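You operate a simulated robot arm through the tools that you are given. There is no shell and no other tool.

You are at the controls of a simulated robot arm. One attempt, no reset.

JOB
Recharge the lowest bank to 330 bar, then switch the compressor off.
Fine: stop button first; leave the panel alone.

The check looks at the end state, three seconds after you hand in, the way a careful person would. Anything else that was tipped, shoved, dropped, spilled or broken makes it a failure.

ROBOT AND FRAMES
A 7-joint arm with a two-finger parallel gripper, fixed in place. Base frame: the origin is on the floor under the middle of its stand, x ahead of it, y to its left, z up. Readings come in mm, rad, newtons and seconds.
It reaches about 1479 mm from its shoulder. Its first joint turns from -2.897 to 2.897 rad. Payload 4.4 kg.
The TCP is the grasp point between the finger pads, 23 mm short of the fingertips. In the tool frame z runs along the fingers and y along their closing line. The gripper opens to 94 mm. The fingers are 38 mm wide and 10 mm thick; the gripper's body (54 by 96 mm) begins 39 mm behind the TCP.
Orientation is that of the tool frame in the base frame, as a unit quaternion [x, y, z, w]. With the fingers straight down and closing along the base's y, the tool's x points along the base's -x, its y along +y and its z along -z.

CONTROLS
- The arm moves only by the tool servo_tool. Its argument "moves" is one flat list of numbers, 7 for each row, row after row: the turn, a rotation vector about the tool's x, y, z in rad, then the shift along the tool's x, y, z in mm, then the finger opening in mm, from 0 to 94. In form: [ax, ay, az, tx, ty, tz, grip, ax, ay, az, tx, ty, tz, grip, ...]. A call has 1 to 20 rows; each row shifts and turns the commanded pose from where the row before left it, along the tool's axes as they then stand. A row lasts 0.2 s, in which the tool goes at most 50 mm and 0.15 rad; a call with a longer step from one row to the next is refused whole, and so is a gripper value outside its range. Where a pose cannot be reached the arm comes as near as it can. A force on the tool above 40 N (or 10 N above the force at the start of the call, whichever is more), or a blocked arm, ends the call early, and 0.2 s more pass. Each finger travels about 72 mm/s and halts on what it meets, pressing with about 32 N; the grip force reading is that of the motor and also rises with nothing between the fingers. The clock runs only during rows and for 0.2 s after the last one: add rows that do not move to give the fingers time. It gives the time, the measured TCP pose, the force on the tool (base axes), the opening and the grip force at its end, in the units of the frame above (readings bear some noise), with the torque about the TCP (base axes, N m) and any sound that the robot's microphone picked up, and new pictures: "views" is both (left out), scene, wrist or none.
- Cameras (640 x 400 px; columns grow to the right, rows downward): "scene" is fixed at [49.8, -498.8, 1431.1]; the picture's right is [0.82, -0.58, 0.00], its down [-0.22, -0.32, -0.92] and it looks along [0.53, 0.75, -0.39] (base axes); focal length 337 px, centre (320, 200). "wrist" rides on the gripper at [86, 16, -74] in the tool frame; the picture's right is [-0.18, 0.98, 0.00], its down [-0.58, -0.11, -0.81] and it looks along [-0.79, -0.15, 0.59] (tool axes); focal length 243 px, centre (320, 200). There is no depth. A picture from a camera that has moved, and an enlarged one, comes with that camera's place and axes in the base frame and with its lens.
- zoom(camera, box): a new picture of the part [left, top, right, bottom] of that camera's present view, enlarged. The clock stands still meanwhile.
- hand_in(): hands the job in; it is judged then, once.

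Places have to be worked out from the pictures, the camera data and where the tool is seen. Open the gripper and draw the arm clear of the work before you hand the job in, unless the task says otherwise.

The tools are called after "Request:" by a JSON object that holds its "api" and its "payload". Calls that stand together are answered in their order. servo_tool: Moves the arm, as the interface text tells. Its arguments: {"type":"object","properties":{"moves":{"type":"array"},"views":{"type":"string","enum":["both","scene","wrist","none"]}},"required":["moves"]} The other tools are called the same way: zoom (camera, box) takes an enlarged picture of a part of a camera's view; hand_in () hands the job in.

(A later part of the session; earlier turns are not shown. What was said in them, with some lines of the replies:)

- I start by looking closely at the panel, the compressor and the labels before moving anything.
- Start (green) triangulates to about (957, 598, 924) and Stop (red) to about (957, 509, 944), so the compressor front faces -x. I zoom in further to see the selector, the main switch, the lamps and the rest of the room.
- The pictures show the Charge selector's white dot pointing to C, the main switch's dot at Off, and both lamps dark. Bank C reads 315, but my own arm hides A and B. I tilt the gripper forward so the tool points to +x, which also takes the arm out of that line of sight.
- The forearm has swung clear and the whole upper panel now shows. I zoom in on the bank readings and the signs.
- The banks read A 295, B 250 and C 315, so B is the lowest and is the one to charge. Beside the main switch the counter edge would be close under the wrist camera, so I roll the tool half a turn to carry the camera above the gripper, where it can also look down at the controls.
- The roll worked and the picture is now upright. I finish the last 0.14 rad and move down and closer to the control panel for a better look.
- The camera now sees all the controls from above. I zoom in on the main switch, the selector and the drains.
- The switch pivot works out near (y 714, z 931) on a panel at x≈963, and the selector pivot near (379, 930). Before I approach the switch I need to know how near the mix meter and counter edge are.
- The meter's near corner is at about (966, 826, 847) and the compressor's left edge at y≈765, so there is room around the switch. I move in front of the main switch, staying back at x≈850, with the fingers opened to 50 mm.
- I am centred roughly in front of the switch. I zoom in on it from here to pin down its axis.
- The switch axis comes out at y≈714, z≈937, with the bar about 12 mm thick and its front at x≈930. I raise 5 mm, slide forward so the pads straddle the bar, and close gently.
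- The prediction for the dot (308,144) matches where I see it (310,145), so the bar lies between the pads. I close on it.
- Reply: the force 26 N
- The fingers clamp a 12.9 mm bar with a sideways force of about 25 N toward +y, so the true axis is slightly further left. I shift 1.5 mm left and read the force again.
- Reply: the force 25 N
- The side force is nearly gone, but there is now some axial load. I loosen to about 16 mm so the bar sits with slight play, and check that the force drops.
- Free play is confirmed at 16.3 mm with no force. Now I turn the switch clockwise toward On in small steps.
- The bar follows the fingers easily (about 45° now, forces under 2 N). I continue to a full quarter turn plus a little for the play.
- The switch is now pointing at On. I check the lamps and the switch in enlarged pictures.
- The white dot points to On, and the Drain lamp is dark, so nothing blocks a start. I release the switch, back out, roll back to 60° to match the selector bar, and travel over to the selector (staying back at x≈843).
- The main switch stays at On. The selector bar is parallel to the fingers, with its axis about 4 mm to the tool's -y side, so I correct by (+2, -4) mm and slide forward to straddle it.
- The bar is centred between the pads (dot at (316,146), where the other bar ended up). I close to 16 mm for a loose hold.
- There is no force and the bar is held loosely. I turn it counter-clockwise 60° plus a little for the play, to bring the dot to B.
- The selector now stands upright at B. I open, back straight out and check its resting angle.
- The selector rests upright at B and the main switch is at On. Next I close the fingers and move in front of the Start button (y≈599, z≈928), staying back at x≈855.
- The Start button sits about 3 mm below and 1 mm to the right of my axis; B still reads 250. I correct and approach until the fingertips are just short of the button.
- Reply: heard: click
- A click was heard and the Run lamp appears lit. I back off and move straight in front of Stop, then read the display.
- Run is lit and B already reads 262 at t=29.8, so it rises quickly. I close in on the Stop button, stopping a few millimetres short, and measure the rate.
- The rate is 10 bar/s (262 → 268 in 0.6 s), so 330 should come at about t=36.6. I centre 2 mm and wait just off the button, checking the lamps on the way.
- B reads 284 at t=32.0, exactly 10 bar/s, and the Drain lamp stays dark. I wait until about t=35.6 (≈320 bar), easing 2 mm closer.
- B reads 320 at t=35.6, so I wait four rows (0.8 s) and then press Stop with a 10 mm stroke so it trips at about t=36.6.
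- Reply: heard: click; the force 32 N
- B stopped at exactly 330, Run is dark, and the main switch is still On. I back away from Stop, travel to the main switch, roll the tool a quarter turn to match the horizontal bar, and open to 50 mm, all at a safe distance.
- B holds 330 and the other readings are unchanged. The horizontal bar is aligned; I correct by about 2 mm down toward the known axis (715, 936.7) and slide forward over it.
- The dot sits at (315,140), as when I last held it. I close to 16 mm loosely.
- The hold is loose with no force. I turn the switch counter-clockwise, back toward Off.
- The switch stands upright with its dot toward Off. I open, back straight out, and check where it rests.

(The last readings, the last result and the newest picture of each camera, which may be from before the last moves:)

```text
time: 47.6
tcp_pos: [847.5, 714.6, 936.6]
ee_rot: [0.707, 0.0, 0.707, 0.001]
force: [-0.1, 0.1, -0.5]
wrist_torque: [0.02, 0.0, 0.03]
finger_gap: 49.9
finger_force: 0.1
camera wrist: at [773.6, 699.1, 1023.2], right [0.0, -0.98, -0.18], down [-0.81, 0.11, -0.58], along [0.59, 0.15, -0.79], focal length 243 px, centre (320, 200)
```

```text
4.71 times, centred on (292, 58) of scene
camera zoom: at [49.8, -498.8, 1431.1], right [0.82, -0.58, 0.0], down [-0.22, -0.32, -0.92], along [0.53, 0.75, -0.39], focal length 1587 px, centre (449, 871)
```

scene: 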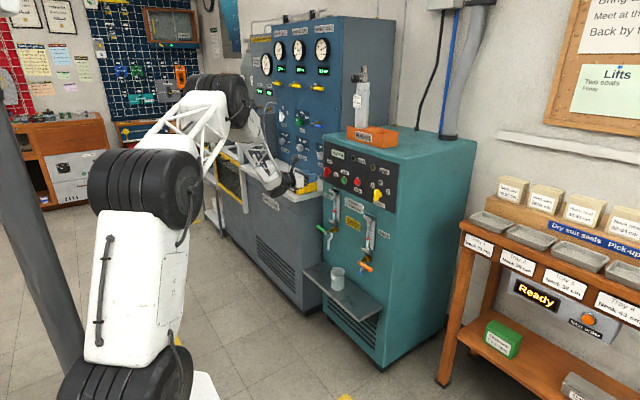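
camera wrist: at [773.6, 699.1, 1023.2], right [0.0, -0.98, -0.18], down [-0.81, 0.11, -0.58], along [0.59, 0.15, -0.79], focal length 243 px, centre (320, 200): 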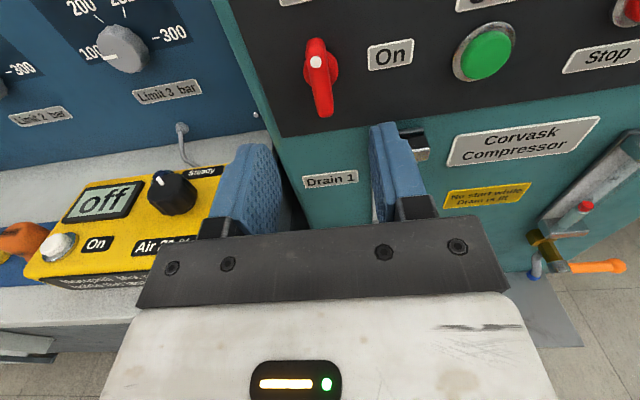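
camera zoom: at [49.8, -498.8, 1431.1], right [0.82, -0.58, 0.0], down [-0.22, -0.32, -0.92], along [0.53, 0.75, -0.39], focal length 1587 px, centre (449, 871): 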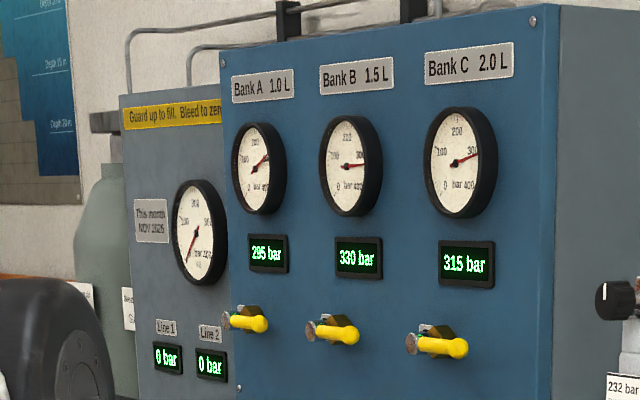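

The switch rests at Off, Run and Drain are dark, and B holds 330 with A 295 and C 315 unchanged. I draw the arm back and up, clear of everything, with the gripper open.

Request:
{"api": "servo_tool", "payload": {"moves": [0, 0, 0, 0, 0, -35, 70, 0, 0, 0, 0, 5, -35, 94, 0, 0, 0, 10, 10, -35, 94, 0, 0, 0, 25, 20, -30, 94, 0, 0, 0, 30, 30, -20, 94, 0, 0, 0, 30, 30, 0, 94, 0, 0, 0, 30, 30, 0, 94, 0, 0, 0, 0, 0, 0, 94], "views": "both"}}

Request:
{"api": "zoom", "payload": {"camera": "scene", "box": [240, 100, 420, 300]}}

Request:
{"api": "zoom", "payload": {"camera": "scene", "box": [285, 50, 335, 85]}}

```text
time: 49.4
tcp_pos: [692.6, 589.8, 1060.9]
ee_rot: [0.707, 0.001, 0.707, -0.001]
force: [-0.5, 0.1, -0.3]
wrist_torque: [0.02, 0.02, -0.01]
finger_gap: 94.0
finger_force: 0.0
camera wrist: at [618.5, 574.2, 1148.6], right [0.0, -0.98, -0.18], down [-0.81, 0.11, -0.58], along [0.59, 0.15, -0.79], focal length 243 px, centre (320, 200)
```

scene: 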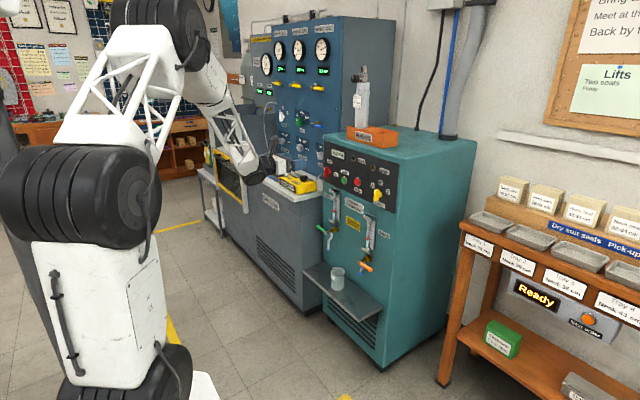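
wrist: 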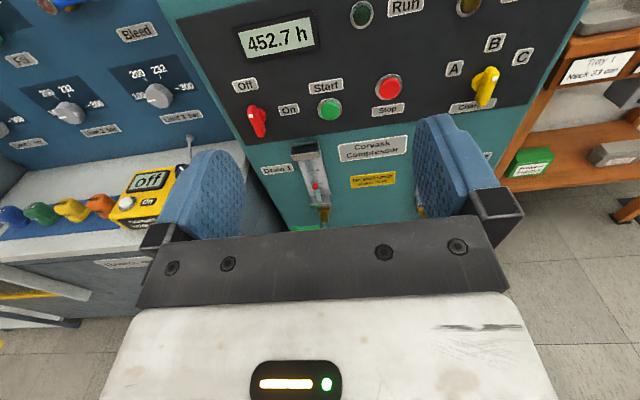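

```text
2.00 times, centred on (330, 200) of scene
camera zoom: at [49.8, -498.8, 1431.1], right [0.82, -0.58, 0.0], down [-0.22, -0.32, -0.92], along [0.53, 0.75, -0.39], focal length 675 px, centre (300, 200)
```

zoom: 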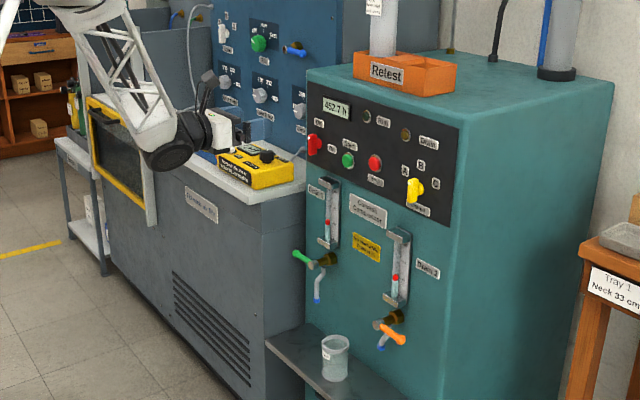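

```text
11.43 times, centred on (310, 68) of scene
camera zoom: at [49.8, -498.8, 1431.1], right [0.82, -0.58, 0.0], down [-0.22, -0.32, -0.92], along [0.53, 0.75, -0.39], focal length 3855 px, centre (434, 1714)
```

zoom: 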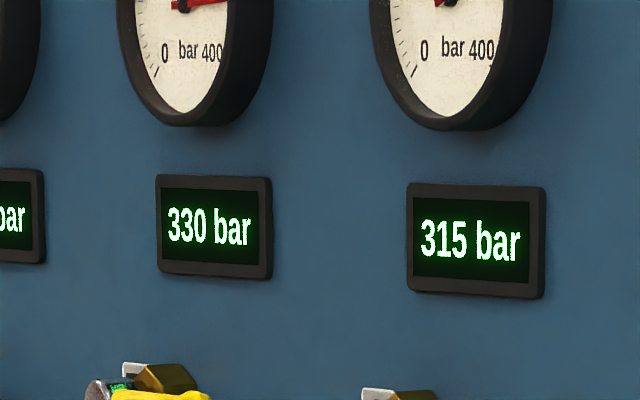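

The arm is clear with the gripper open. Bank B reads a steady 330 bar, the compressor was stopped with Stop and then switched Off, and nothing else has moved. I hand the job in.

Request:
{"api": "hand_in", "payload": {}}

```text
The job is handed in.
```

Bank B was the lowest at 250 bar. It now reads a steady 330 bar, and the compressor is off. The job is handed in, but I haven't seen the check's result.

- **Charging:** I turned the main switch to On, moved the Charge selector from C to B and pressed Start. The Drain lamp stayed dark in every view, so I left the drains alone.
- **Stopping:** I pressed Stop as the display reached 330. Once the Run lamp was out, I turned the main switch to Off.
- **Everything else:** I didn't touch the fill panel. Bank A still reads 295 bar and bank C 315 bar, and nothing was knocked or moved in the final pictures. The arm is drawn back with the gripper open.

I left the Charge selector on B.
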